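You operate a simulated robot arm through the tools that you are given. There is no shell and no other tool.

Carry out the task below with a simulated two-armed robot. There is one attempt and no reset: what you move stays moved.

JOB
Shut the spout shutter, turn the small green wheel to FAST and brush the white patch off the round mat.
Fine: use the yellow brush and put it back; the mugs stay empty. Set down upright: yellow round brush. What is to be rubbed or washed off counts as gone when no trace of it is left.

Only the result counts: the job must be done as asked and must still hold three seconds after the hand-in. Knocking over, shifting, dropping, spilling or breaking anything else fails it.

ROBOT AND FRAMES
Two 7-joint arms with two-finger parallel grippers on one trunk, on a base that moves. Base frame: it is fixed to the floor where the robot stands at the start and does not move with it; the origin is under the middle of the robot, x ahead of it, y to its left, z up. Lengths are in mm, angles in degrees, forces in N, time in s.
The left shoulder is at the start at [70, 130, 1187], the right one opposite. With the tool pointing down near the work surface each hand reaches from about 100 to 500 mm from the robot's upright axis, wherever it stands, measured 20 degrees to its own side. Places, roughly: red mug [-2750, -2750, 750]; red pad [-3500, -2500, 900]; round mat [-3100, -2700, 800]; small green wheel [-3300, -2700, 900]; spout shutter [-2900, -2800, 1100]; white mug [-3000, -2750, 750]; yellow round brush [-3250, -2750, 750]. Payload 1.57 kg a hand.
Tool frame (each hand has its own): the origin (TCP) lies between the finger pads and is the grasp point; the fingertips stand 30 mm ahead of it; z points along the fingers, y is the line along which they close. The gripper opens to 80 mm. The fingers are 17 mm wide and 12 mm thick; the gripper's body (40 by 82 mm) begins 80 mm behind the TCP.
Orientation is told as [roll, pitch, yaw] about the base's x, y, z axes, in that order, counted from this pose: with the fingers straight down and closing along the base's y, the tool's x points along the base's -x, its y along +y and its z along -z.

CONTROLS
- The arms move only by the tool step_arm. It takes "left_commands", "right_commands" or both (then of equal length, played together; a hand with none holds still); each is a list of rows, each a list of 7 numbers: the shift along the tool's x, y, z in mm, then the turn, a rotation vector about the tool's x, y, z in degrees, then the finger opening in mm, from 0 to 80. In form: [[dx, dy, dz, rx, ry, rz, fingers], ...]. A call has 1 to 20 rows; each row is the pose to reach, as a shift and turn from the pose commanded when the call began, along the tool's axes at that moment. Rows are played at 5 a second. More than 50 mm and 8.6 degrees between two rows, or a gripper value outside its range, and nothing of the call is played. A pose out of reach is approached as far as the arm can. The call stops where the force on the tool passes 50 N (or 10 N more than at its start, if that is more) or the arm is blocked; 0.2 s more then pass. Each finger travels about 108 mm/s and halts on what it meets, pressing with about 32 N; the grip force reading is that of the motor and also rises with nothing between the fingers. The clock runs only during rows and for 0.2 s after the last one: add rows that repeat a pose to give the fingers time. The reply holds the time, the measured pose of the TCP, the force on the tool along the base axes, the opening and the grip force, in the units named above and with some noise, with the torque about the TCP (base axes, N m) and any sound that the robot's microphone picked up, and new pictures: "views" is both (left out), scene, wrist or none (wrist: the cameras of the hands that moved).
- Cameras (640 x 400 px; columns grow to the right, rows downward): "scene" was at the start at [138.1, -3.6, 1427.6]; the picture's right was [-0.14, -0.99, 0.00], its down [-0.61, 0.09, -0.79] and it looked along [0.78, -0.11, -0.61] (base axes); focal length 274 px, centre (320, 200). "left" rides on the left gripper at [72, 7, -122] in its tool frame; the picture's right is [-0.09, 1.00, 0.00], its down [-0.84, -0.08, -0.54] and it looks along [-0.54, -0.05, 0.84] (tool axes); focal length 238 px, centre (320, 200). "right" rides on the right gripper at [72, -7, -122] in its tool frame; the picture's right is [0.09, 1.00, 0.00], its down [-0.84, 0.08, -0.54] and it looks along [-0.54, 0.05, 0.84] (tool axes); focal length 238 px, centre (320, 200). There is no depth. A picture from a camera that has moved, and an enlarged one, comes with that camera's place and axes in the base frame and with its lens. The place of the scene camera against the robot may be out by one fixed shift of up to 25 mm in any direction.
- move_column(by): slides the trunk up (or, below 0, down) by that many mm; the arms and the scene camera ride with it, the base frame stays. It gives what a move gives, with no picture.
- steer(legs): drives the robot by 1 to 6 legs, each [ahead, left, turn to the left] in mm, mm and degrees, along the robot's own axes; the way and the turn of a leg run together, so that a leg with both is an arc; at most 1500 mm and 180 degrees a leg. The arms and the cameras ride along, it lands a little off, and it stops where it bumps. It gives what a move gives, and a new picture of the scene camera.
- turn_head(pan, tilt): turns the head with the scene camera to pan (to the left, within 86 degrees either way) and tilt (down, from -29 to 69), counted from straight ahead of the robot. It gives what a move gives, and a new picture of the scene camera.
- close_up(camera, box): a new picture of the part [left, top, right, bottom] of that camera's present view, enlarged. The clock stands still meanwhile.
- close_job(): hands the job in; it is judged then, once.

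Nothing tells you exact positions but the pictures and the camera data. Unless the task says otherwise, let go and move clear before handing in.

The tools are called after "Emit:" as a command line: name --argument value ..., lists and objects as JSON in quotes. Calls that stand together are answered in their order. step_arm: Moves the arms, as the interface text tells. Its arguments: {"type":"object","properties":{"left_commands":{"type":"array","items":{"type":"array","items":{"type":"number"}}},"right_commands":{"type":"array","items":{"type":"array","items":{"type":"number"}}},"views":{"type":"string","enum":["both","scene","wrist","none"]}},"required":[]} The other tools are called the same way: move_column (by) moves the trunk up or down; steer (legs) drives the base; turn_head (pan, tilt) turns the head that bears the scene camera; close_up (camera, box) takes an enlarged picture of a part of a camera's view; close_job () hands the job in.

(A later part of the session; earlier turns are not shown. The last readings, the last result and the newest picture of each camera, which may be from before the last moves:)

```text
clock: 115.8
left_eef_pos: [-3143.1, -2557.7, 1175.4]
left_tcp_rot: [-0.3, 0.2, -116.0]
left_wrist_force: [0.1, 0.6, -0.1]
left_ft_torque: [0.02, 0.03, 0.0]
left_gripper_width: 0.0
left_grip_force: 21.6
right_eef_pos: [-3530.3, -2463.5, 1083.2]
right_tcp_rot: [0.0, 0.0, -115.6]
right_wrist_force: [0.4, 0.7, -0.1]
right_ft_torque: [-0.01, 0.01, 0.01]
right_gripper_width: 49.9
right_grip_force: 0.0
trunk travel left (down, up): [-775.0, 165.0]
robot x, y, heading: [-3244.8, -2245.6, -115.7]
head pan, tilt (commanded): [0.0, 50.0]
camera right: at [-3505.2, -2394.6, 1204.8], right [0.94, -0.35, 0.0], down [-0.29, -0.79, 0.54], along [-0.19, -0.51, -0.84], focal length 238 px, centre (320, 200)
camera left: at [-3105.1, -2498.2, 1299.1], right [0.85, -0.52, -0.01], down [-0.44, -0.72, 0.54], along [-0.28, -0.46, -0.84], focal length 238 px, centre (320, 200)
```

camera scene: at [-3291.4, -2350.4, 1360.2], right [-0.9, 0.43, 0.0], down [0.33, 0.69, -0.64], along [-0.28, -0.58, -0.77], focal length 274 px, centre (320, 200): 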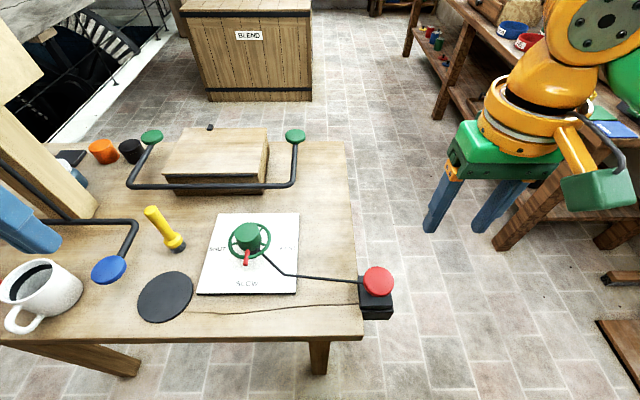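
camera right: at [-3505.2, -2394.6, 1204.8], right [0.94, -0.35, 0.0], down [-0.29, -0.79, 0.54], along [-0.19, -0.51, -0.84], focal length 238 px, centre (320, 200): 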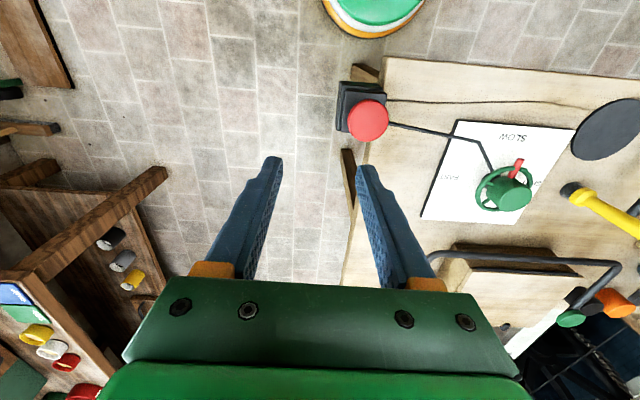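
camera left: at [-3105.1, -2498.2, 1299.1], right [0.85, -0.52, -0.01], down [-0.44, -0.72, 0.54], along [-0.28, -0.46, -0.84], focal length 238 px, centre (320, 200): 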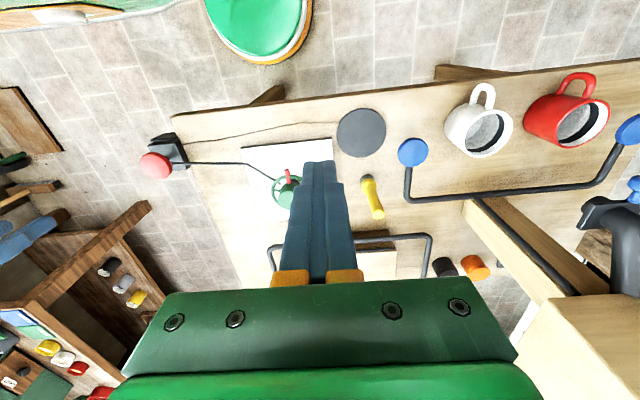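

Emit:
close_up --camera "right" --box '[330, 70, 570, 230]'

Emit:
close_up --camera "left" --box '[120, 110, 360, 250]'

```text
2.50 times, centred on (450, 150) of right
camera zoom: at [-3505.2, -2394.6, 1204.8], right [0.94, -0.35, 0.0], down [-0.29, -0.79, 0.54], along [-0.19, -0.51, -0.84], focal length 596 px, centre (-5, 325)
```

zoom: 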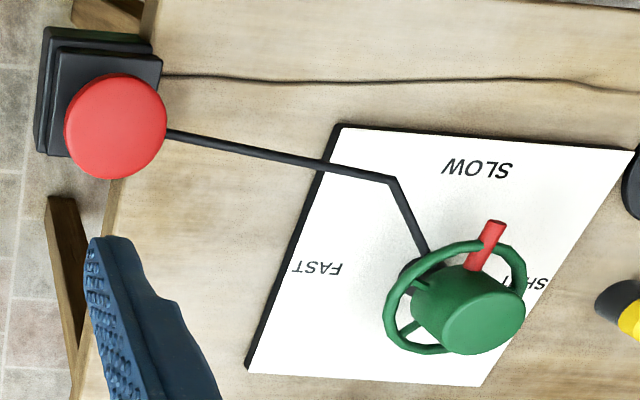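

```text
2.67 times, centred on (240, 180) of left
camera zoom: at [-3105.1, -2498.2, 1299.1], right [0.85, -0.52, -0.01], down [-0.44, -0.72, 0.54], along [-0.28, -0.46, -0.84], focal length 636 px, centre (533, 253)
```

zoom: 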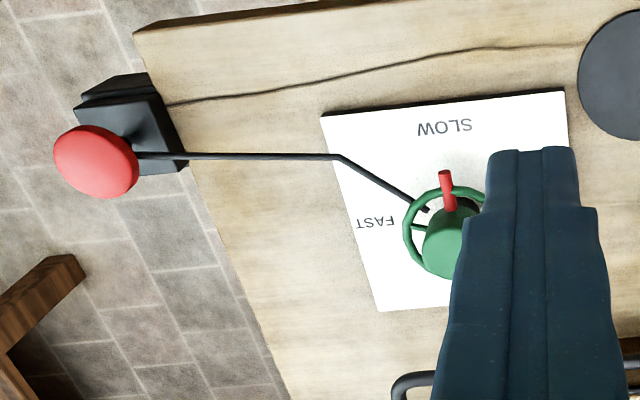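

Hub top triangulates to [-3290, -2682, 900], pad top to [-3474, -2498, 876]. First the right hand: fingers closed, over the red pad.

Emit:
step_arm --right_commands '[[-3, 20, 20, 0, 0, 0, 20], [-6, 45, 50, 0, 0, 0, 0], [-6, 65, 90, 0, 0, 0, 0], [-6, 65, 130, 0, 0, 0, 0]]' --views "both"

Emit:
close_up --camera "right" --box '[240, 60, 400, 220]'

Emit:
close_up --camera "scene" --box '[300, 200, 440, 330]'

```text
clock: 116.8
left_eef_pos: [-3142.5, -2560.1, 1176.1]
left_tcp_rot: [-0.1, 0.2, -116.1]
left_wrist_force: [-0.9, 0.4, 1.0]
left_ft_torque: [-0.03, 0.01, -0.01]
left_gripper_width: 0.3
left_grip_force: 21.1
right_eef_pos: [-3474.4, -2498.5, 953.8]
right_tcp_rot: [0.1, 0.0, -115.6]
right_wrist_force: [-0.6, 0.2, -0.1]
right_ft_torque: [-0.04, 0.0, 0.0]
right_gripper_width: 0.1
right_grip_force: 21.4
trunk travel left (down, up): [-775.0, 165.0]
robot x, y, heading: [-3236.8, -2244.4, -115.7]
head pan, tilt (commanded): [0.0, 50.0]
camera scene: at [-3293.9, -2349.7, 1360.2], right [-0.9, 0.43, 0.0], down [0.33, 0.69, -0.64], along [-0.28, -0.58, -0.77], focal length 274 px, centre (320, 200)
camera right: at [-3448.8, -2429.7, 1077.0], right [0.94, -0.35, 0.0], down [-0.29, -0.79, 0.54], along [-0.19, -0.51, -0.84], focal length 238 px, centre (320, 200)
```

scene: 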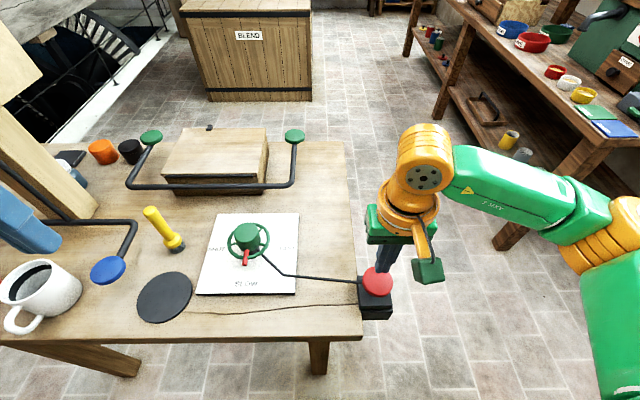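
right: 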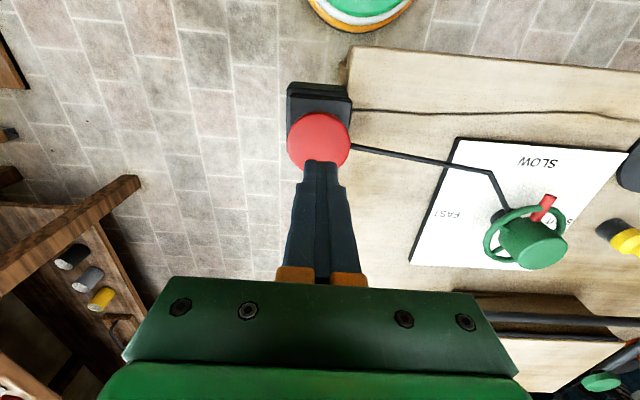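

```text
2.50 times, centred on (320, 140) of right
camera zoom: at [-3448.8, -2429.7, 1077.0], right [0.94, -0.35, 0.0], down [-0.29, -0.79, 0.54], along [-0.19, -0.51, -0.84], focal length 596 px, centre (320, 350)
```

zoom: 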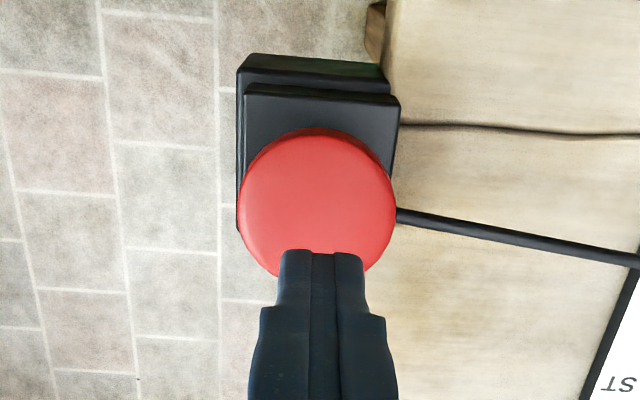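

```text
3.08 times, centred on (370, 265) of scene
camera zoom: at [-3293.9, -2349.7, 1360.2], right [-0.9, 0.43, 0.0], down [0.33, 0.69, -0.64], along [-0.28, -0.58, -0.77], focal length 844 px, centre (166, 0)
```

zoom: 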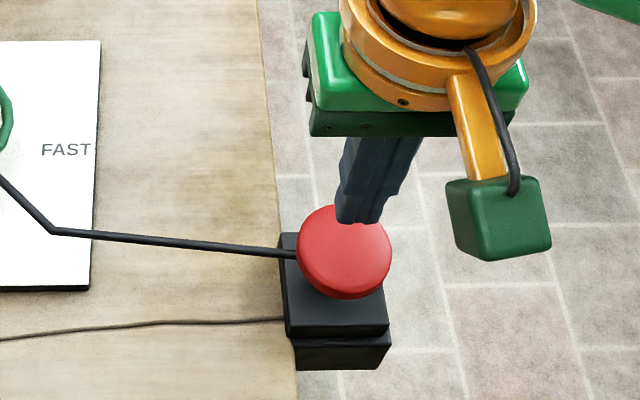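

The pad centre is 4 mm nearer and 2 mm right of the fingers. I'll correct and descend to just above it, then press in small steps.

Emit:
step_arm --right_commands '[[4, -2, 20, 0, 0, 0, 0], [4, -2, 38, 0, 0, 0, 0], [4, -2, 42, 0, 0, 0, 0], [4, -2, 44, 0, 0, 0, 0], [4, -2, 44, 0, 0, 0, 0]]' --views "wrist"

Emit:
step_arm --right_commands '[[0, 0, 1, 0, 0, 0, 0], [0, 0, 2, 0, 0, 0, 0], [0, 0, 3, 0, 0, 0, 0], [0, 0, 3, 0, 0, 0, 0]]' --views "none"

```text
clock: 118.0
left_eef_pos: [-3143.2, -2558.2, 1177.6]
left_tcp_rot: [-0.4, 0.3, -116.0]
left_wrist_force: [0.1, 0.7, -0.1]
left_ft_torque: [-0.06, 0.0, -0.04]
left_gripper_width: 0.0
left_grip_force: 21.1
right_eef_pos: [-3475.5, -2490.9, 908.1]
right_tcp_rot: [0.0, -0.1, -115.6]
right_wrist_force: [-1.1, -1.8, 3.1]
right_ft_torque: [-0.03, 0.02, -0.01]
right_gripper_width: 0.0
right_grip_force: 21.2
trunk travel left (down, up): [-775.0, 165.0]
robot x, y, heading: [-3242.5, -2240.3, -115.6]
head pan, tilt (commanded): [0.0, 50.0]
camera right: at [-3449.5, -2423.4, 1030.0], right [0.94, -0.35, 0.0], down [-0.29, -0.79, 0.54], along [-0.19, -0.51, -0.84], focal length 238 px, centre (320, 200)
```

right: 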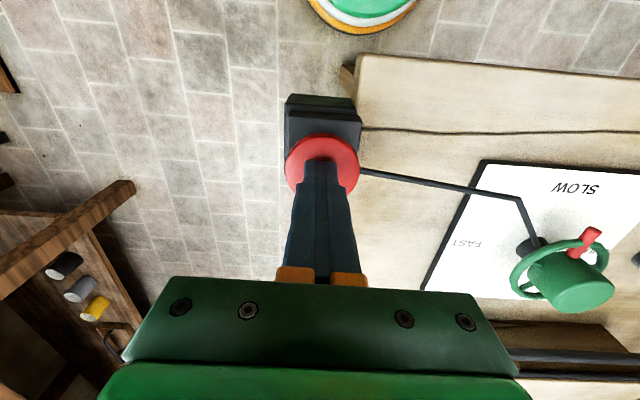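

```text
clock: 119.0
left_eef_pos: [-3141.6, -2558.1, 1177.1]
left_tcp_rot: [-0.3, 0.3, -116.0]
left_wrist_force: [0.3, -0.1, -0.6]
left_ft_torque: [0.01, 0.02, 0.02]
left_gripper_width: 0.0
left_grip_force: 21.5
right_eef_pos: [-3475.5, -2492.3, 906.5]
right_tcp_rot: [0.0, -0.1, -115.5]
right_wrist_force: [-0.9, 0.1, 2.7]
right_ft_torque: [0.02, 0.0, 0.04]
right_gripper_width: 0.0
right_grip_force: 21.1
trunk travel left (down, up): [-775.0, 165.0]
robot x, y, heading: [-3240.3, -2242.5, -115.5]
head pan, tilt (commanded): [0.0, 50.0]
```

The pad gives softly at about 3 N. I'll press on in steps until it bottoms out.

Emit:
step_arm --right_commands '[[0, 0, 1.5, 0, 0, 0, 0], [0, 0, 3, 0, 0, 0, 0], [0, 0, 3, 0, 0, 0, 0]]' --views "none"

Emit:
step_arm --right_commands '[[0, 0, 1.5, 0, 0, 0, 0], [0, 0, 3, 0, 0, 0, 0], [0, 0, 3, 0, 0, 0, 0]]' --views "both"

Emit:
close_up --camera "scene" --box '[210, 205, 300, 275]'

Emit:
close_up --camera "scene" --box '[300, 230, 420, 330]'

```text
clock: 119.8
left_eef_pos: [-3142.3, -2559.3, 1177.4]
left_tcp_rot: [-0.3, 0.4, -116.1]
left_wrist_force: [0.6, -0.1, 0.8]
left_ft_torque: [0.02, -0.02, 0.02]
left_gripper_width: 0.0
left_grip_force: 20.9
right_eef_pos: [-3475.0, -2490.9, 902.8]
right_tcp_rot: [0.0, -0.1, -115.5]
right_wrist_force: [0.6, -0.1, 1.5]
right_ft_torque: [-0.02, -0.05, -0.02]
right_gripper_width: 0.2
right_grip_force: 21.2
trunk travel left (down, up): [-775.0, 165.0]
robot x, y, heading: [-3245.8, -2247.9, -115.7]
head pan, tilt (commanded): [0.0, 50.0]
```

```text
clock: 120.6
left_eef_pos: [-3142.6, -2558.3, 1177.3]
left_tcp_rot: [-0.4, 0.3, -116.0]
left_wrist_force: [-0.8, -0.2, 0.4]
left_ft_torque: [0.0, 0.01, -0.01]
left_gripper_width: 0.0
left_grip_force: 21.5
right_eef_pos: [-3474.2, -2492.4, 897.8]
right_tcp_rot: [0.0, -0.1, -115.5]
right_wrist_force: [2.1, 1.3, 3.3]
right_ft_torque: [0.1, -0.04, 0.0]
right_gripper_width: 0.0
right_grip_force: 21.6
trunk travel left (down, up): [-775.0, 165.0]
robot x, y, heading: [-3242.1, -2241.9, -115.2]
head pan, tilt (commanded): [0.0, 50.0]
camera scene: at [-3291.9, -2348.5, 1360.3], right [-0.9, 0.43, 0.0], down [0.33, 0.69, -0.64], along [-0.28, -0.58, -0.77], focal length 274 px, centre (320, 200)
camera right: at [-3449.7, -2423.5, 1022.2], right [0.94, -0.35, 0.0], down [-0.29, -0.79, 0.54], along [-0.19, -0.51, -0.84], focal length 238 px, centre (320, 200)
```

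scene: 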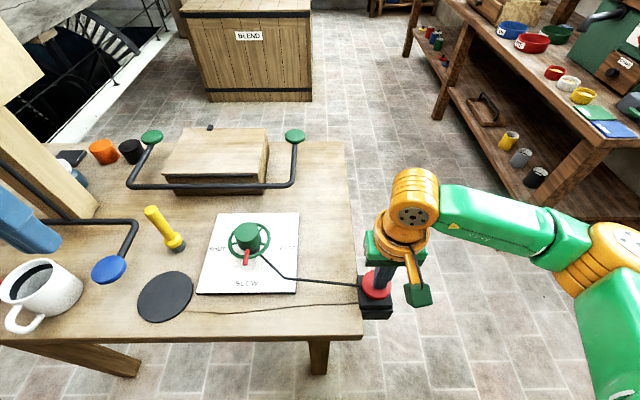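
right: 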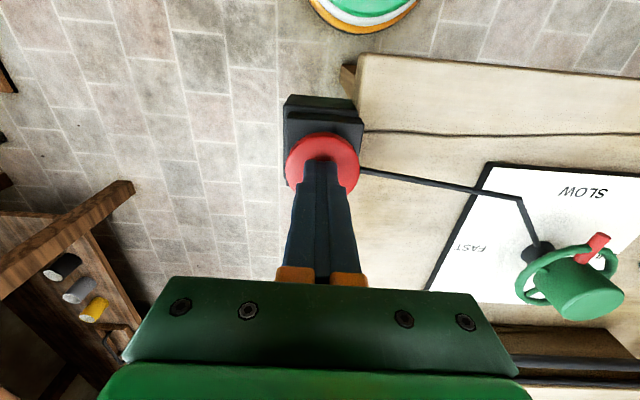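

```text
5.71 times, centred on (255, 240) of scene
camera zoom: at [-3291.9, -2348.5, 1360.3], right [-0.9, 0.43, 0.0], down [0.33, 0.69, -0.64], along [-0.28, -0.58, -0.77], focal length 1567 px, centre (691, -29)
```

zoom: 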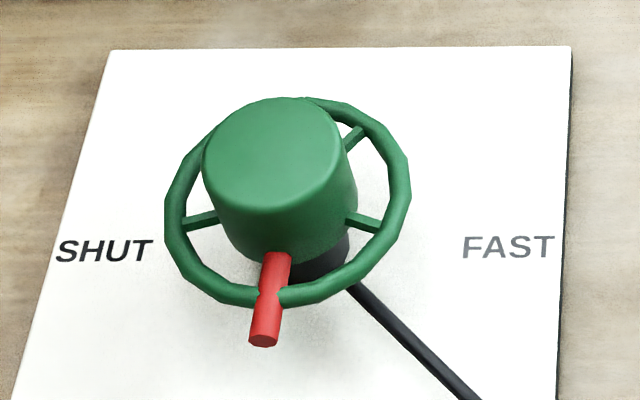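

```text
4.00 times, centred on (360, 280) of scene
camera zoom: at [-3291.9, -2348.5, 1360.3], right [-0.9, 0.43, 0.0], down [0.33, 0.69, -0.64], along [-0.28, -0.58, -0.77], focal length 1097 px, centre (160, -120)
```

zoom: 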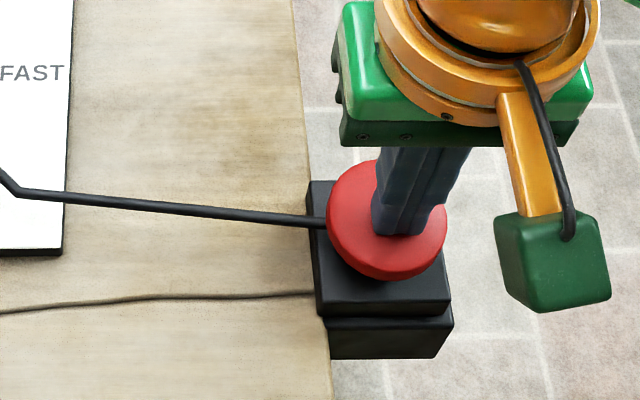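

The pad is moving down and the rod drops with it. I'll press further until it bottoms.

Emit:
step_arm --right_commands '[[0, 0, 1.5, 0, 0, 0, 0], [0, 0, 3, 0, 0, 0, 0], [0, 0, 3, 0, 0, 0, 0]]' --views "none"

Emit:
step_arm --right_commands '[[0, 0, 1.5, 0, 0, 0, 0], [0, 0, 3, 0, 0, 0, 0], [0, 0, 3, 0, 0, 0, 0]]' --views "none"

```text
clock: 121.4
left_eef_pos: [-3142.3, -2557.1, 1176.4]
left_tcp_rot: [-0.2, 0.3, -116.0]
left_wrist_force: [-0.4, 0.2, 0.5]
left_ft_torque: [0.02, -0.02, 0.03]
left_gripper_width: 0.0
left_grip_force: 21.0
right_eef_pos: [-3475.0, -2493.1, 897.3]
right_tcp_rot: [0.0, -0.1, -115.6]
right_wrist_force: [-1.9, 1.5, 3.6]
right_ft_torque: [0.02, 0.03, 0.01]
right_gripper_width: 0.1
right_grip_force: 21.8
trunk travel left (down, up): [-775.0, 165.0]
robot x, y, heading: [-3239.2, -2244.0, -115.6]
head pan, tilt (commanded): [0.0, 50.0]
```

```text
clock: 122.2
left_eef_pos: [-3142.3, -2558.7, 1176.0]
left_tcp_rot: [-0.3, 0.3, -116.1]
left_wrist_force: [-0.3, 0.4, -0.3]
left_ft_torque: [0.03, 0.02, -0.01]
left_gripper_width: 0.0
left_grip_force: 21.5
right_eef_pos: [-3475.6, -2492.7, 894.4]
right_tcp_rot: [0.0, -0.1, -115.5]
right_wrist_force: [-0.5, -2.5, 4.2]
right_ft_torque: [-0.01, 0.03, 0.03]
right_gripper_width: 0.2
right_grip_force: 22.0
trunk travel left (down, up): [-775.0, 165.0]
robot x, y, heading: [-3239.1, -2242.9, -115.3]
head pan, tilt (commanded): [0.0, 50.0]
```

Emit:
step_arm --right_commands '[[0, 0, 1.5, 0, 0, 0, 0], [0, 0, 3, 0, 0, 0, 0], [0, 0, 3, 0, 0, 0, 0]]' --views "none"

Emit:
step_arm --right_commands '[[0, 0, 1, 0, 0, 0, 0], [0, 0, 2, 0, 0, 0, 0], [0, 0, 2, 0, 0, 0, 0]]' --views "both"

Emit:
close_up --camera "scene" --box '[210, 205, 300, 275]'

Emit:
close_up --camera "scene" --box '[300, 230, 420, 330]'

```text
clock: 123.0
left_eef_pos: [-3142.6, -2557.6, 1176.6]
left_tcp_rot: [-0.3, 0.3, -116.0]
left_wrist_force: [0.0, -0.3, 0.5]
left_ft_torque: [-0.01, 0.0, 0.01]
left_gripper_width: 0.0
left_grip_force: 21.5
right_eef_pos: [-3475.7, -2492.2, 892.6]
right_tcp_rot: [0.1, -0.5, -115.6]
right_wrist_force: [-12.1, -12.0, 44.6]
right_ft_torque: [-0.19, 0.3, 0.17]
right_gripper_width: 0.0
right_grip_force: 21.1
trunk travel left (down, up): [-775.0, 165.0]
robot x, y, heading: [-3238.4, -2242.1, -115.6]
head pan, tilt (commanded): [0.0, 50.0]
```

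```text
clock: 123.4
left_eef_pos: [-3140.8, -2555.4, 1178.2]
left_tcp_rot: [-0.2, 0.2, -116.1]
left_wrist_force: [-0.4, 1.0, 0.1]
left_ft_torque: [-0.04, 0.01, -0.01]
left_gripper_width: 0.0
left_grip_force: 21.1
right_eef_pos: [-3475.0, -2491.8, 892.5]
right_tcp_rot: [0.1, -0.9, -115.8]
right_wrist_force: [-6.7, -0.4, 30.5]
right_ft_torque: [0.2, 0.06, 0.18]
right_gripper_width: 0.0
right_grip_force: 21.3
trunk travel left (down, up): [-775.0, 165.0]
robot x, y, heading: [-3241.1, -2244.1, -115.6]
head pan, tilt (commanded): [0.0, 50.0]
stopped in row 2 (right hand): the force on the tool passed its limit at 61 N (the readings are from after the stop); the commanded pose is now the measured one
camera scene: at [-3291.3, -2345.7, 1360.3], right [-0.9, 0.43, 0.0], down [0.33, 0.69, -0.65], along [-0.28, -0.58, -0.76], focal length 274 px, centre (320, 200)
camera right: at [-3448.9, -2421.8, 1014.4], right [0.94, -0.35, 0.0], down [-0.29, -0.78, 0.56], along [-0.19, -0.52, -0.83], focal length 238 px, centre (320, 200)
```

scene: 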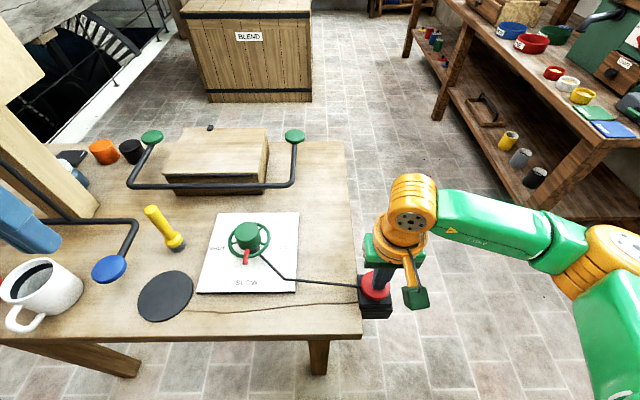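
right: 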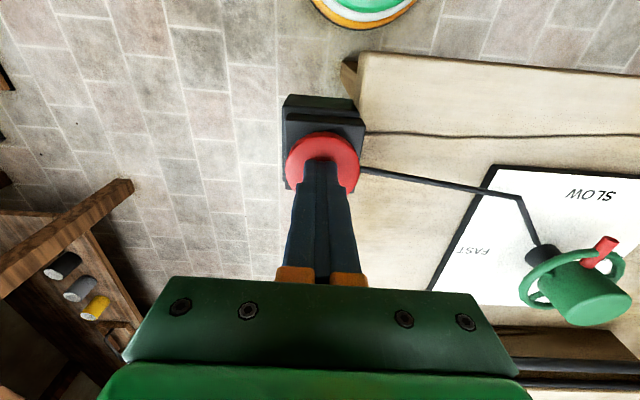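

```text
5.71 times, centred on (255, 240) of scene
camera zoom: at [-3291.3, -2345.7, 1360.3], right [-0.9, 0.43, 0.0], down [0.33, 0.69, -0.65], along [-0.28, -0.58, -0.76], focal length 1567 px, centre (691, -29)
```

zoom: 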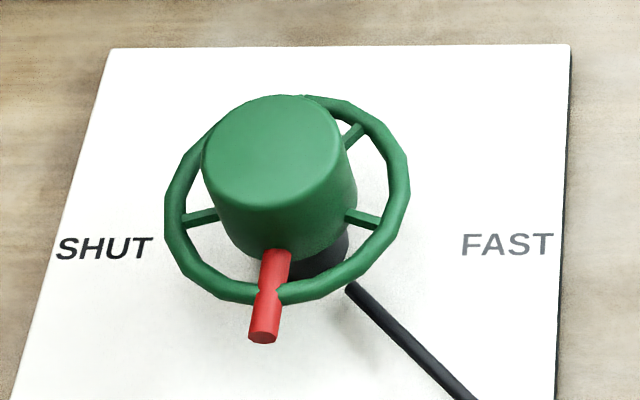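

```text
4.00 times, centred on (360, 280) of scene
camera zoom: at [-3291.3, -2345.7, 1360.3], right [-0.9, 0.43, 0.0], down [0.33, 0.69, -0.65], along [-0.28, -0.58, -0.76], focal length 1097 px, centre (160, -120)
```

zoom: 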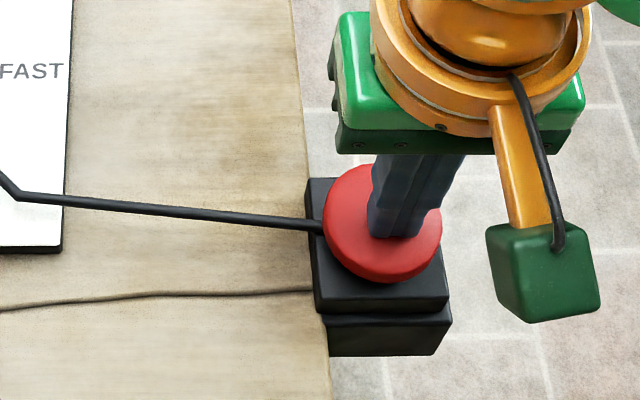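

The pad bottoms at TCP z≈892.5 and the latch rod has swung clear of the wheel shaft. I'll ease to a moderate holding force, then bring the left hand over the hub.

Emit:
step_arm --right_commands '[[0, 0, -0.4, 0, 0, 0, 0], [0, 0, -0.8, 0, 0, 0, 0], [0, 0, -0.8, 0, 0, 0, 0]]' --views "none"

Emit:
step_arm --left_commands '[[-35, -15, 0, 0, 0, 0, 30], [-70, -30, 0, 0, 0, 0, 60], [-105, -46, 0, 0, 0, 0, 80], [-140, -62, 10, 0, 0, 0, 80], [-174, -78, 30, 0, 0, 0, 80], [-174, -78, 70, 0, 0, 0, 80], [-174, -78, 110, 0, 0, 0, 80], [-174, -78, 150, 0, 0, 0, 80]]' --views "both"

Emit:
close_up --camera "left" --box '[220, 40, 420, 220]'

```text
clock: 124.2
left_eef_pos: [-3141.6, -2556.0, 1176.4]
left_tcp_rot: [-0.1, 0.2, -115.9]
left_wrist_force: [0.1, 0.5, 0.0]
left_ft_torque: [-0.06, -0.01, 0.0]
left_gripper_width: 0.2
left_grip_force: 21.7
right_eef_pos: [-3475.3, -2491.6, 893.2]
right_tcp_rot: [0.2, -0.7, -115.6]
right_wrist_force: [-9.1, -5.7, 39.7]
right_ft_torque: [0.06, 0.2, -0.09]
right_gripper_width: 0.0
right_grip_force: 20.9
trunk travel left (down, up): [-775.0, 165.0]
robot x, y, heading: [-3243.3, -2241.5, -115.2]
head pan, tilt (commanded): [0.0, 50.0]
```

```text
clock: 125.5
left_eef_pos: [-3293.1, -2677.4, 1136.4]
left_tcp_rot: [-0.1, 0.3, -116.1]
left_wrist_force: [-0.1, -0.4, 0.0]
left_ft_torque: [-0.02, 0.02, 0.05]
left_gripper_width: 80.0
left_grip_force: 0.1
right_eef_pos: [-3475.9, -2491.1, 892.8]
right_tcp_rot: [0.2, -0.9, -115.8]
right_wrist_force: [-6.7, -1.2, 24.8]
right_ft_torque: [0.16, 0.12, 0.18]
right_gripper_width: 0.2
right_grip_force: 21.1
trunk travel left (down, up): [-775.0, 165.0]
robot x, y, heading: [-3238.2, -2245.1, -115.4]
head pan, tilt (commanded): [0.0, 50.0]
stopped in row 6 (right hand): the force on the tool passed its limit at 51 N (the readings are from after the stop); the commanded pose is now the measured one
camera scene: at [-3292.1, -2345.5, 1360.1], right [-0.9, 0.43, 0.0], down [0.33, 0.69, -0.65], along [-0.28, -0.58, -0.76], focal length 274 px, centre (320, 200)
camera left: at [-3254.6, -2617.3, 1259.3], right [0.85, -0.52, 0.0], down [-0.44, -0.72, 0.54], along [-0.28, -0.46, -0.84], focal length 238 px, centre (320, 200)
```

scene: 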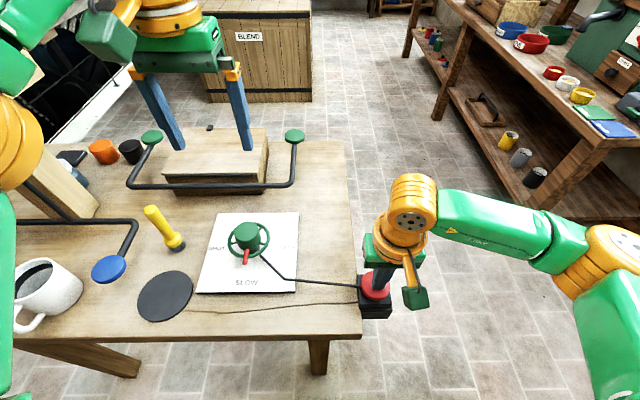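
left: 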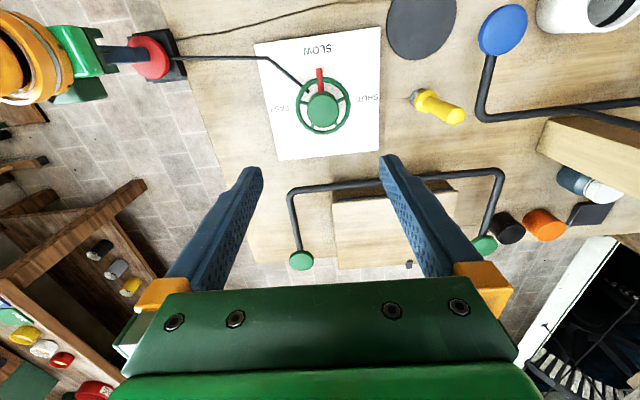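

```text
2.22 times, centred on (320, 130) of left
camera zoom: at [-3254.6, -2617.3, 1259.3], right [0.85, -0.52, 0.0], down [-0.44, -0.72, 0.54], along [-0.28, -0.46, -0.84], focal length 530 px, centre (320, 356)
```

zoom: 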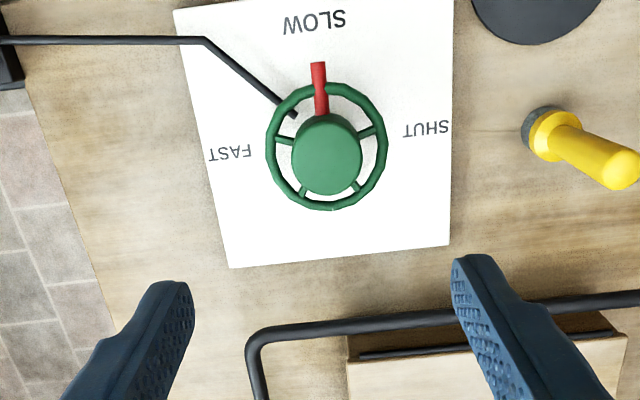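

The reaction of moving the left arm raised the pad force. I'll ease the right hand by 1.2 mm, then move the left hand slowly above the hub.

Emit:
step_arm --right_commands '[[0, 0, -0.6, 0, 0, 0, 0], [0, 0, -1.2, 0, 0, 0, 0], [0, 0, -1.2, 0, 0, 0, 0]]' --views "none"

Emit:
step_arm --left_commands '[[-2, 2, 15, 0, 0, 0, 80], [-5, 5, 35, 0, 0, 0, 80], [-5, 5, 60, 0, 0, 0, 80], [-5, 5, 85, 0, 0, 0, 80], [-5, 5, 110, 0, 0, 0, 80], [-5, 5, 130, 0, 0, 0, 80], [-5, 5, 130, 0, 0, 0, 80]]' --views "both"

Emit:
close_up --camera "left" --box '[220, 40, 420, 220]'

```text
clock: 126.3
left_eef_pos: [-3292.6, -2679.7, 1136.3]
left_tcp_rot: [-0.2, 0.4, -116.1]
left_wrist_force: [0.1, -0.1, -0.6]
left_ft_torque: [0.03, -0.01, 0.0]
left_gripper_width: 79.9
left_grip_force: 0.1
right_eef_pos: [-3474.8, -2492.3, 893.2]
right_tcp_rot: [0.3, -0.6, -115.7]
right_wrist_force: [-4.9, -1.4, 20.0]
right_ft_torque: [0.09, 0.09, -0.08]
right_gripper_width: 0.0
right_grip_force: 21.5
trunk travel left (down, up): [-775.0, 165.0]
robot x, y, heading: [-3243.9, -2246.1, -115.4]
head pan, tilt (commanded): [0.0, 50.0]
```

```text
clock: 127.9
left_eef_pos: [-3292.2, -2684.9, 1007.1]
left_tcp_rot: [0.0, 0.3, -116.1]
left_wrist_force: [0.1, 0.1, 0.1]
left_ft_torque: [0.0, 0.0, -0.02]
left_gripper_width: 80.1
left_grip_force: 0.0
right_eef_pos: [-3475.6, -2490.7, 893.4]
right_tcp_rot: [0.3, -0.5, -115.7]
right_wrist_force: [-5.2, -0.6, 18.3]
right_ft_torque: [0.11, 0.1, 0.05]
right_gripper_width: 0.0
right_grip_force: 20.7
trunk travel left (down, up): [-775.0, 165.0]
robot x, y, heading: [-3241.6, -2243.6, -115.6]
head pan, tilt (commanded): [0.0, 50.0]
camera scene: at [-3293.0, -2347.7, 1360.4], right [-0.9, 0.43, 0.0], down [0.33, 0.69, -0.64], along [-0.28, -0.58, -0.77], focal length 274 px, centre (320, 200)
camera left: at [-3255.2, -2623.9, 1129.5], right [0.85, -0.52, 0.0], down [-0.44, -0.72, 0.54], along [-0.28, -0.46, -0.84], focal length 238 px, centre (320, 200)
```

scene: 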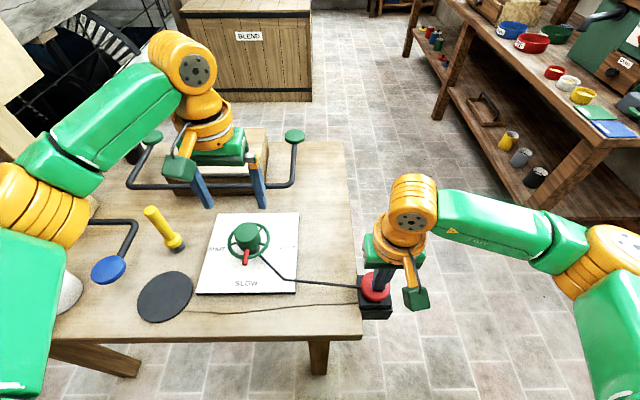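
left: 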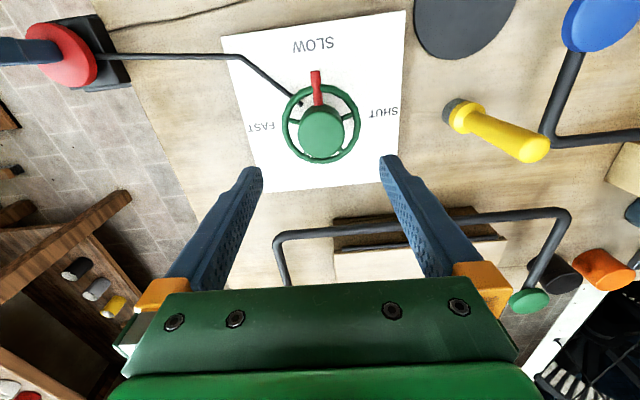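

```text
2.22 times, centred on (320, 130) of left
camera zoom: at [-3255.2, -2623.9, 1129.5], right [0.85, -0.52, 0.0], down [-0.44, -0.72, 0.54], along [-0.28, -0.46, -0.84], focal length 530 px, centre (320, 356)
```

zoom: 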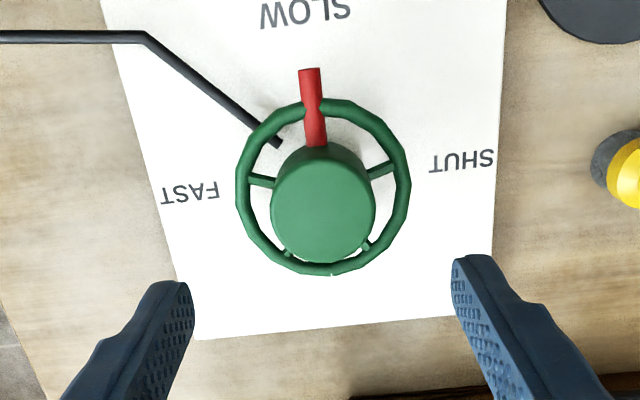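

The hub is centred within 2 mm of the left TCP. I'll pre-rotate the left hand by +45° so that the 90° turn stays within the wrist's range, and look again.

Emit:
step_arm --left_commands '[[0, 1, 0, 0, 0, 7.5, 80], [-0.5, 1, 0, 0, 0, 15, 80], [-1, 1.5, 0, 0, 0, 22.5, 80], [-1, 1.5, 0, 0, 0, 30, 80], [-1, 1.5, 0, 0, 0, 37.5, 80], [-1, 1.5, 0, 0, 0, 45, 80], [-1, 1.5, 30, 0, 0, 45, 80], [-1, 1.5, 60, 0, 0, 45, 80], [-1, 1.5, 60, 0, 0, 45, 80]]' --views "both"

Emit:
close_up --camera "left" --box '[220, 40, 420, 220]'

Emit:
close_up --camera "scene" --box '[190, 180, 310, 280]'

```text
clock: 129.9
left_eef_pos: [-3290.5, -2690.1, 944.9]
left_tcp_rot: [-0.4, 0.2, -161.2]
left_wrist_force: [-0.4, -0.7, 0.2]
left_ft_torque: [-0.03, -0.03, -0.01]
left_gripper_width: 80.1
left_grip_force: 0.0
right_eef_pos: [-3475.7, -2492.4, 893.5]
right_tcp_rot: [0.3, -0.6, -115.8]
right_wrist_force: [-4.4, 0.3, 17.7]
right_ft_torque: [0.15, 0.08, 0.05]
right_gripper_width: 0.3
right_grip_force: 21.2
trunk travel left (down, up): [-775.0, 165.0]
robot x, y, heading: [-3242.7, -2244.3, -115.7]
head pan, tilt (commanded): [0.0, 50.0]
camera scene: at [-3292.9, -2347.7, 1360.4], right [-0.9, 0.43, 0.0], down [0.33, 0.69, -0.64], along [-0.28, -0.58, -0.77], focal length 274 px, centre (320, 200)
camera left: at [-3220.9, -2674.2, 1067.5], right [0.23, -0.97, -0.01], down [-0.82, -0.2, 0.54], along [-0.53, -0.12, -0.84], focal length 238 px, centre (320, 200)
```

scene: 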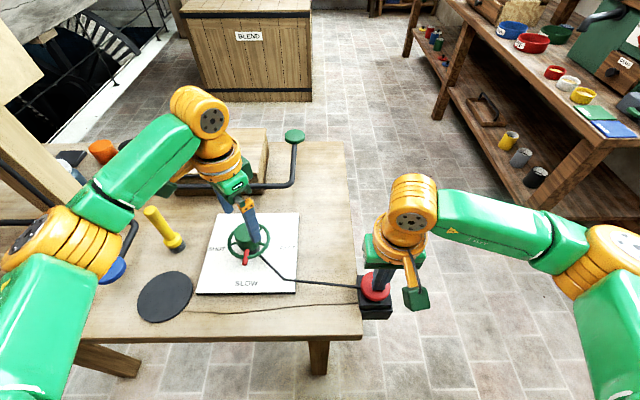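
left: 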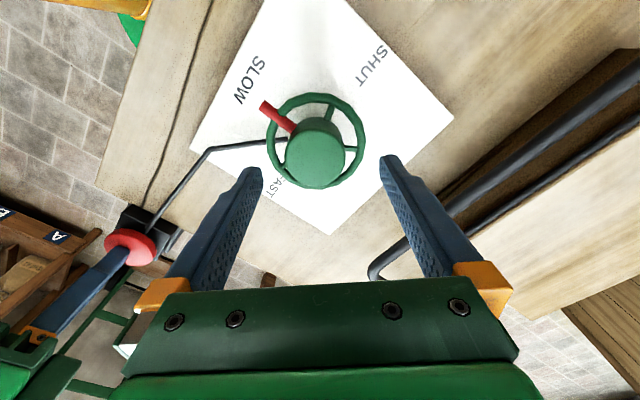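

```text
2.22 times, centred on (320, 130) of left
camera zoom: at [-3220.9, -2674.2, 1067.5], right [0.23, -0.97, -0.01], down [-0.82, -0.2, 0.54], along [-0.53, -0.12, -0.84], focal length 530 px, centre (320, 356)
```

zoom: 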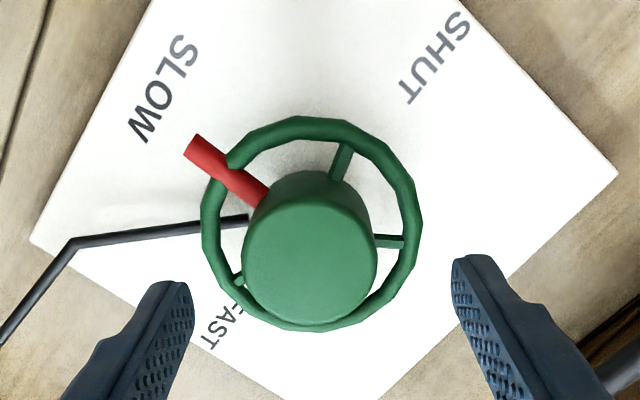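

```text
4.00 times, centred on (250, 230) of scene
camera zoom: at [-3292.9, -2347.7, 1360.4], right [-0.9, 0.43, 0.0], down [0.33, 0.69, -0.64], along [-0.28, -0.58, -0.77], focal length 1097 px, centre (600, 80)
```

zoom: 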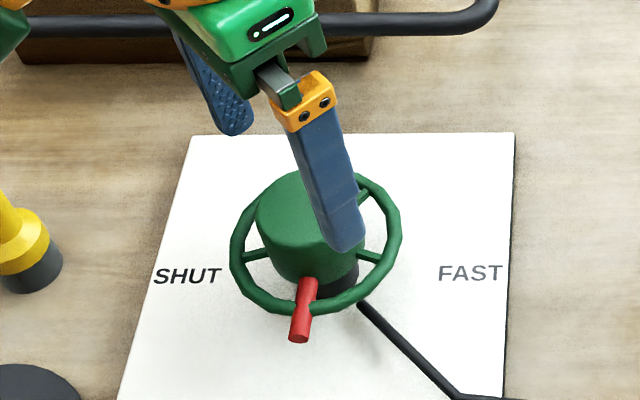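

Hub is offset about +1.5/-3 mm in the rotated tool frame. I'll correct, descend so the fingertips sit just above the rim, and look before closing.

Emit:
step_arm --left_commands '[[1.5, -3, 0, 0, 0, 0, 80], [1.5, -3, 15, 0, 0, 0, 80], [1.5, -3, 28, 0, 0, 0, 80], [1.5, -3, 36, 0, 0, 0, 80], [1.5, -3, 36, 0, 0, 0, 80]]' --views "both"

Emit:
close_up --camera "left" --box '[220, 60, 420, 240]'

Emit:
close_up --camera "scene" --box '[190, 180, 310, 280]'

```text
clock: 131.1
left_eef_pos: [-3285.9, -2683.1, 910.6]
left_tcp_rot: [-0.4, 0.1, -161.2]
left_wrist_force: [-0.1, -0.1, -0.1]
left_ft_torque: [0.01, 0.0, 0.0]
left_gripper_width: 79.9
left_grip_force: 0.1
right_eef_pos: [-3476.3, -2490.9, 893.0]
right_tcp_rot: [0.3, -0.6, -115.7]
right_wrist_force: [-3.9, -0.5, 16.9]
right_ft_torque: [0.13, 0.07, 0.06]
right_gripper_width: 0.0
right_grip_force: 21.3
trunk travel left (down, up): [-775.0, 165.0]
robot x, y, heading: [-3241.9, -2241.2, -115.5]
head pan, tilt (commanded): [0.0, 50.0]
camera scene: at [-3292.9, -2347.7, 1360.4], right [-0.9, 0.43, 0.0], down [0.33, 0.69, -0.64], along [-0.28, -0.58, -0.77], focal length 274 px, centre (320, 200)
camera left: at [-3217.4, -2668.2, 1032.9], right [0.23, -0.97, -0.01], down [-0.82, -0.2, 0.54], along [-0.53, -0.12, -0.84], focal length 238 px, centre (320, 200)
```

scene: 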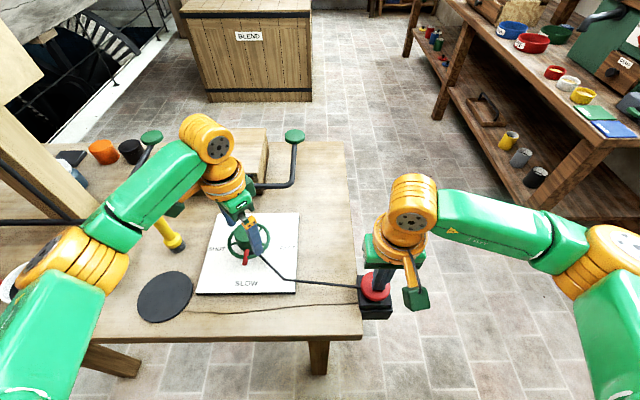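
left: 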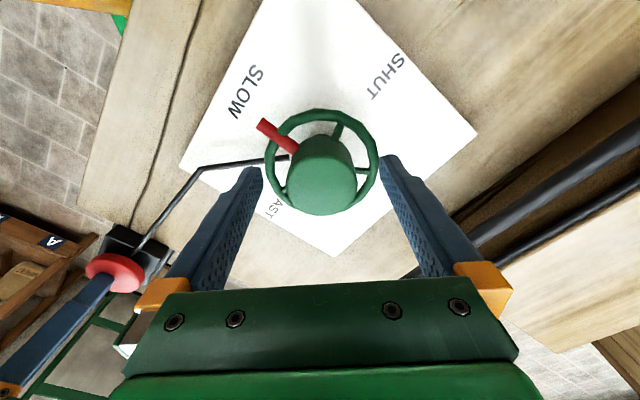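

```text
2.22 times, centred on (320, 150) of left
camera zoom: at [-3217.4, -2668.2, 1032.9], right [0.23, -0.97, -0.01], down [-0.82, -0.2, 0.54], along [-0.53, -0.12, -0.84], focal length 530 px, centre (320, 311)
```

zoom: 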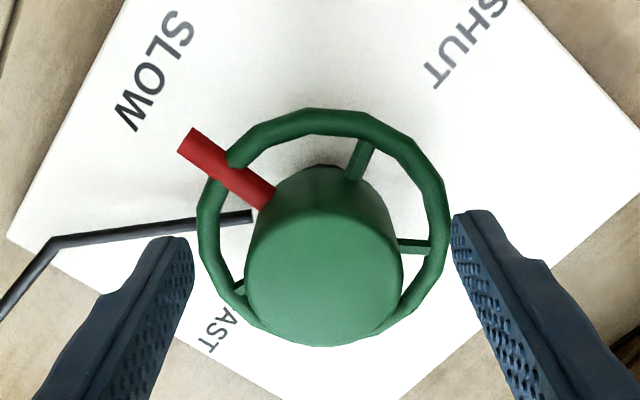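

```text
4.00 times, centred on (250, 230) of scene
camera zoom: at [-3292.9, -2347.7, 1360.4], right [-0.9, 0.43, 0.0], down [0.33, 0.69, -0.64], along [-0.28, -0.58, -0.77], focal length 1097 px, centre (600, 80)
```

zoom: 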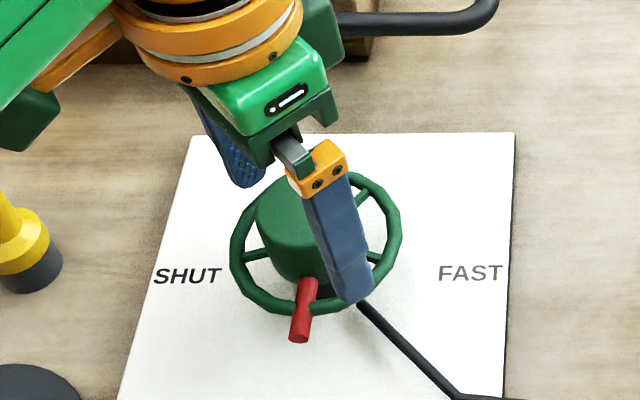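

The hub sits about 2.5 mm ahead and 1 mm left; the rim is around z 863. I'll correct, go down 6 mm more and close on the hub.

Emit:
step_arm --left_commands '[[-2.5, 1, 0, 0, 0, 0, 80], [-2.5, 1, 6, 0, 0, 0, 80], [-2.5, 1, 6, 0, 0, 0, 65], [-2.5, 1, 6, 0, 0, 0, 52], [-2.5, 1, 6, 0, 0, 0, 40], [-2.5, 1, 6, 0, 0, 0, 35], [-2.5, 1, 6, 0, 0, 0, 35]]' --views "both"

Emit:
close_up --camera "left" --box '[220, 60, 420, 240]'

Emit:
close_up --camera "scene" --box '[190, 180, 310, 280]'

```text
clock: 132.7
left_eef_pos: [-3289.5, -2685.4, 905.1]
left_tcp_rot: [-0.3, 0.3, -161.1]
left_wrist_force: [0.3, -6.3, -0.4]
left_ft_torque: [-0.3, 0.01, 0.03]
left_gripper_width: 46.4
left_grip_force: 44.9
right_eef_pos: [-3474.8, -2492.2, 893.5]
right_tcp_rot: [0.1, -0.4, -115.7]
right_wrist_force: [-5.8, 4.9, 18.9]
right_ft_torque: [0.27, 0.06, 0.07]
right_gripper_width: 0.0
right_grip_force: 21.6
trunk travel left (down, up): [-775.0, 165.0]
robot x, y, heading: [-3238.9, -2244.7, -115.6]
head pan, tilt (commanded): [0.0, 50.0]
camera scene: at [-3292.7, -2348.0, 1360.4], right [-0.9, 0.43, 0.0], down [0.33, 0.69, -0.64], along [-0.28, -0.58, -0.77], focal length 274 px, centre (320, 200)
camera left: at [-3219.8, -2669.5, 1027.3], right [0.23, -0.97, -0.01], down [-0.82, -0.2, 0.54], along [-0.53, -0.12, -0.84], focal length 238 px, centre (320, 200)
```

scene: 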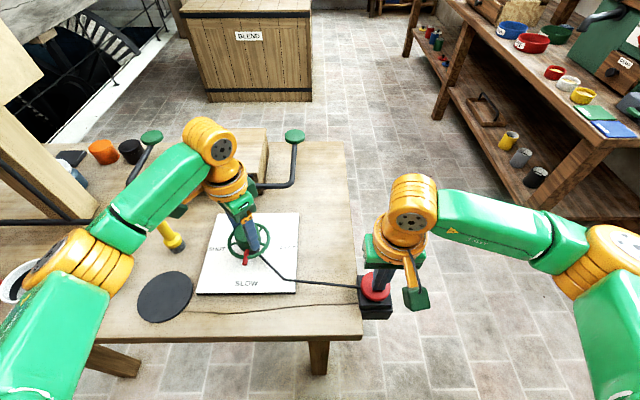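
left: 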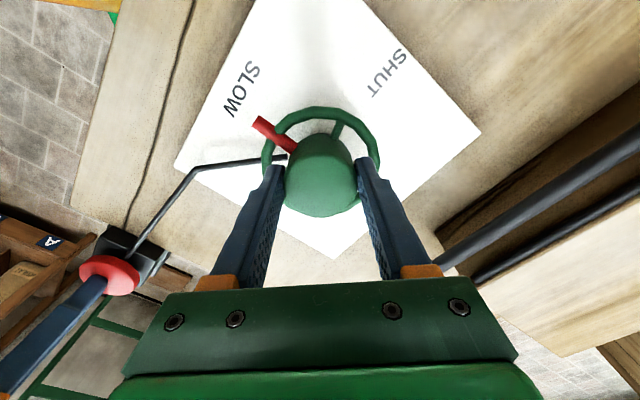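

```text
2.22 times, centred on (320, 150) of left
camera zoom: at [-3219.8, -2669.5, 1027.3], right [0.23, -0.97, -0.01], down [-0.82, -0.2, 0.54], along [-0.53, -0.12, -0.84], focal length 530 px, centre (320, 311)
```

zoom: 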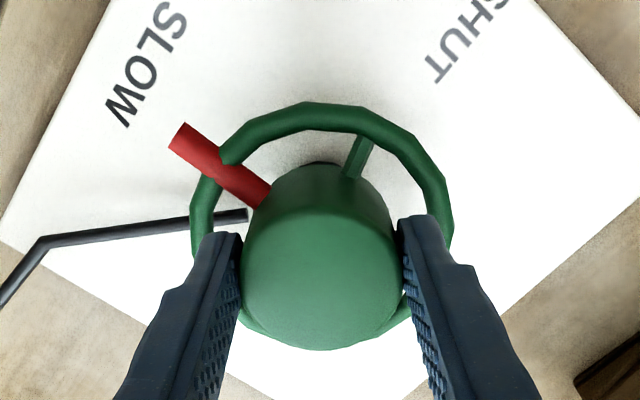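

```text
4.00 times, centred on (250, 230) of scene
camera zoom: at [-3292.7, -2348.0, 1360.4], right [-0.9, 0.43, 0.0], down [0.33, 0.69, -0.64], along [-0.28, -0.58, -0.77], focal length 1097 px, centre (600, 80)
```

zoom: 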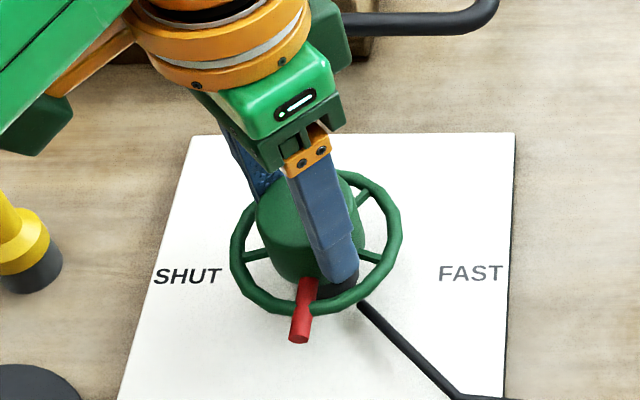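

The hub is gripped (46.4 mm) and well centred. I'll turn 12° counter-clockwise first to see whether the wheel is free.

Emit:
step_arm --left_commands '[[0, 0.2, 0, 0, 0, -4, 35], [0, 0.2, 0, 0, 0, -8, 35], [0, 0.2, 0, 0, 0, -12, 35], [0, 0.2, 0, 0, 0, -12, 35]]' --views "both"

Emit:
close_up --camera "scene" --box '[190, 180, 310, 280]'

```text
clock: 133.7
left_eef_pos: [-3289.6, -2685.7, 904.9]
left_tcp_rot: [-0.3, 0.2, -149.2]
left_wrist_force: [2.8, 1.0, 7.1]
left_ft_torque: [-0.67, 0.79, 0.02]
left_gripper_width: 46.7
left_grip_force: 44.4
right_eef_pos: [-3473.5, -2491.2, 892.7]
right_tcp_rot: [0.2, -0.7, -115.6]
right_wrist_force: [-4.9, -4.7, 11.0]
right_ft_torque: [-0.04, 0.15, 0.02]
right_gripper_width: 0.1
right_grip_force: 21.3
trunk travel left (down, up): [-775.0, 165.0]
robot x, y, heading: [-3242.3, -2245.7, -115.7]
head pan, tilt (commanded): [0.0, 50.0]
camera scene: at [-3292.4, -2347.1, 1360.5], right [-0.9, 0.43, 0.0], down [0.33, 0.69, -0.64], along [-0.28, -0.58, -0.76], focal length 274 px, centre (320, 200)
camera left: at [-3225.0, -2654.7, 1027.4], right [0.43, -0.9, -0.01], down [-0.76, -0.37, 0.54], along [-0.49, -0.23, -0.84], focal length 238 px, centre (320, 200)
```

scene: 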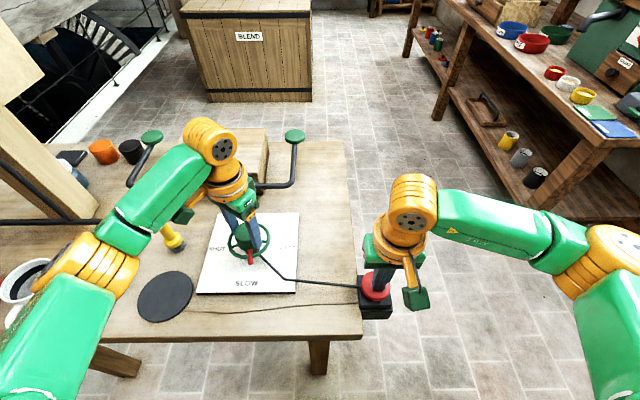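
left: 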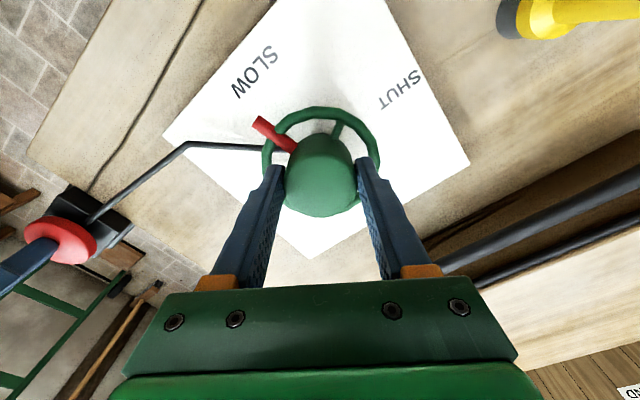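

```text
4.00 times, centred on (250, 230) of scene
camera zoom: at [-3292.4, -2347.1, 1360.5], right [-0.9, 0.43, 0.0], down [0.33, 0.69, -0.64], along [-0.28, -0.58, -0.76], focal length 1097 px, centre (600, 80)
```

zoom: 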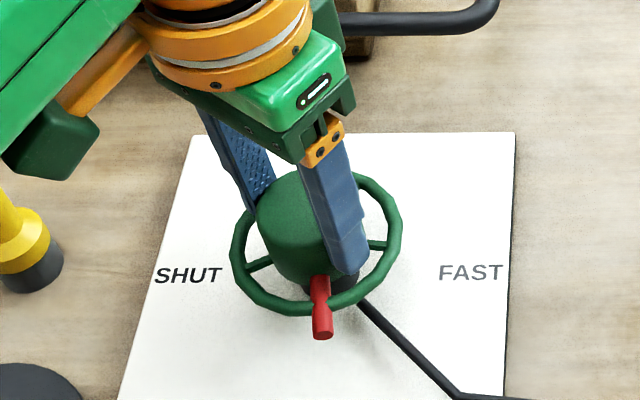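

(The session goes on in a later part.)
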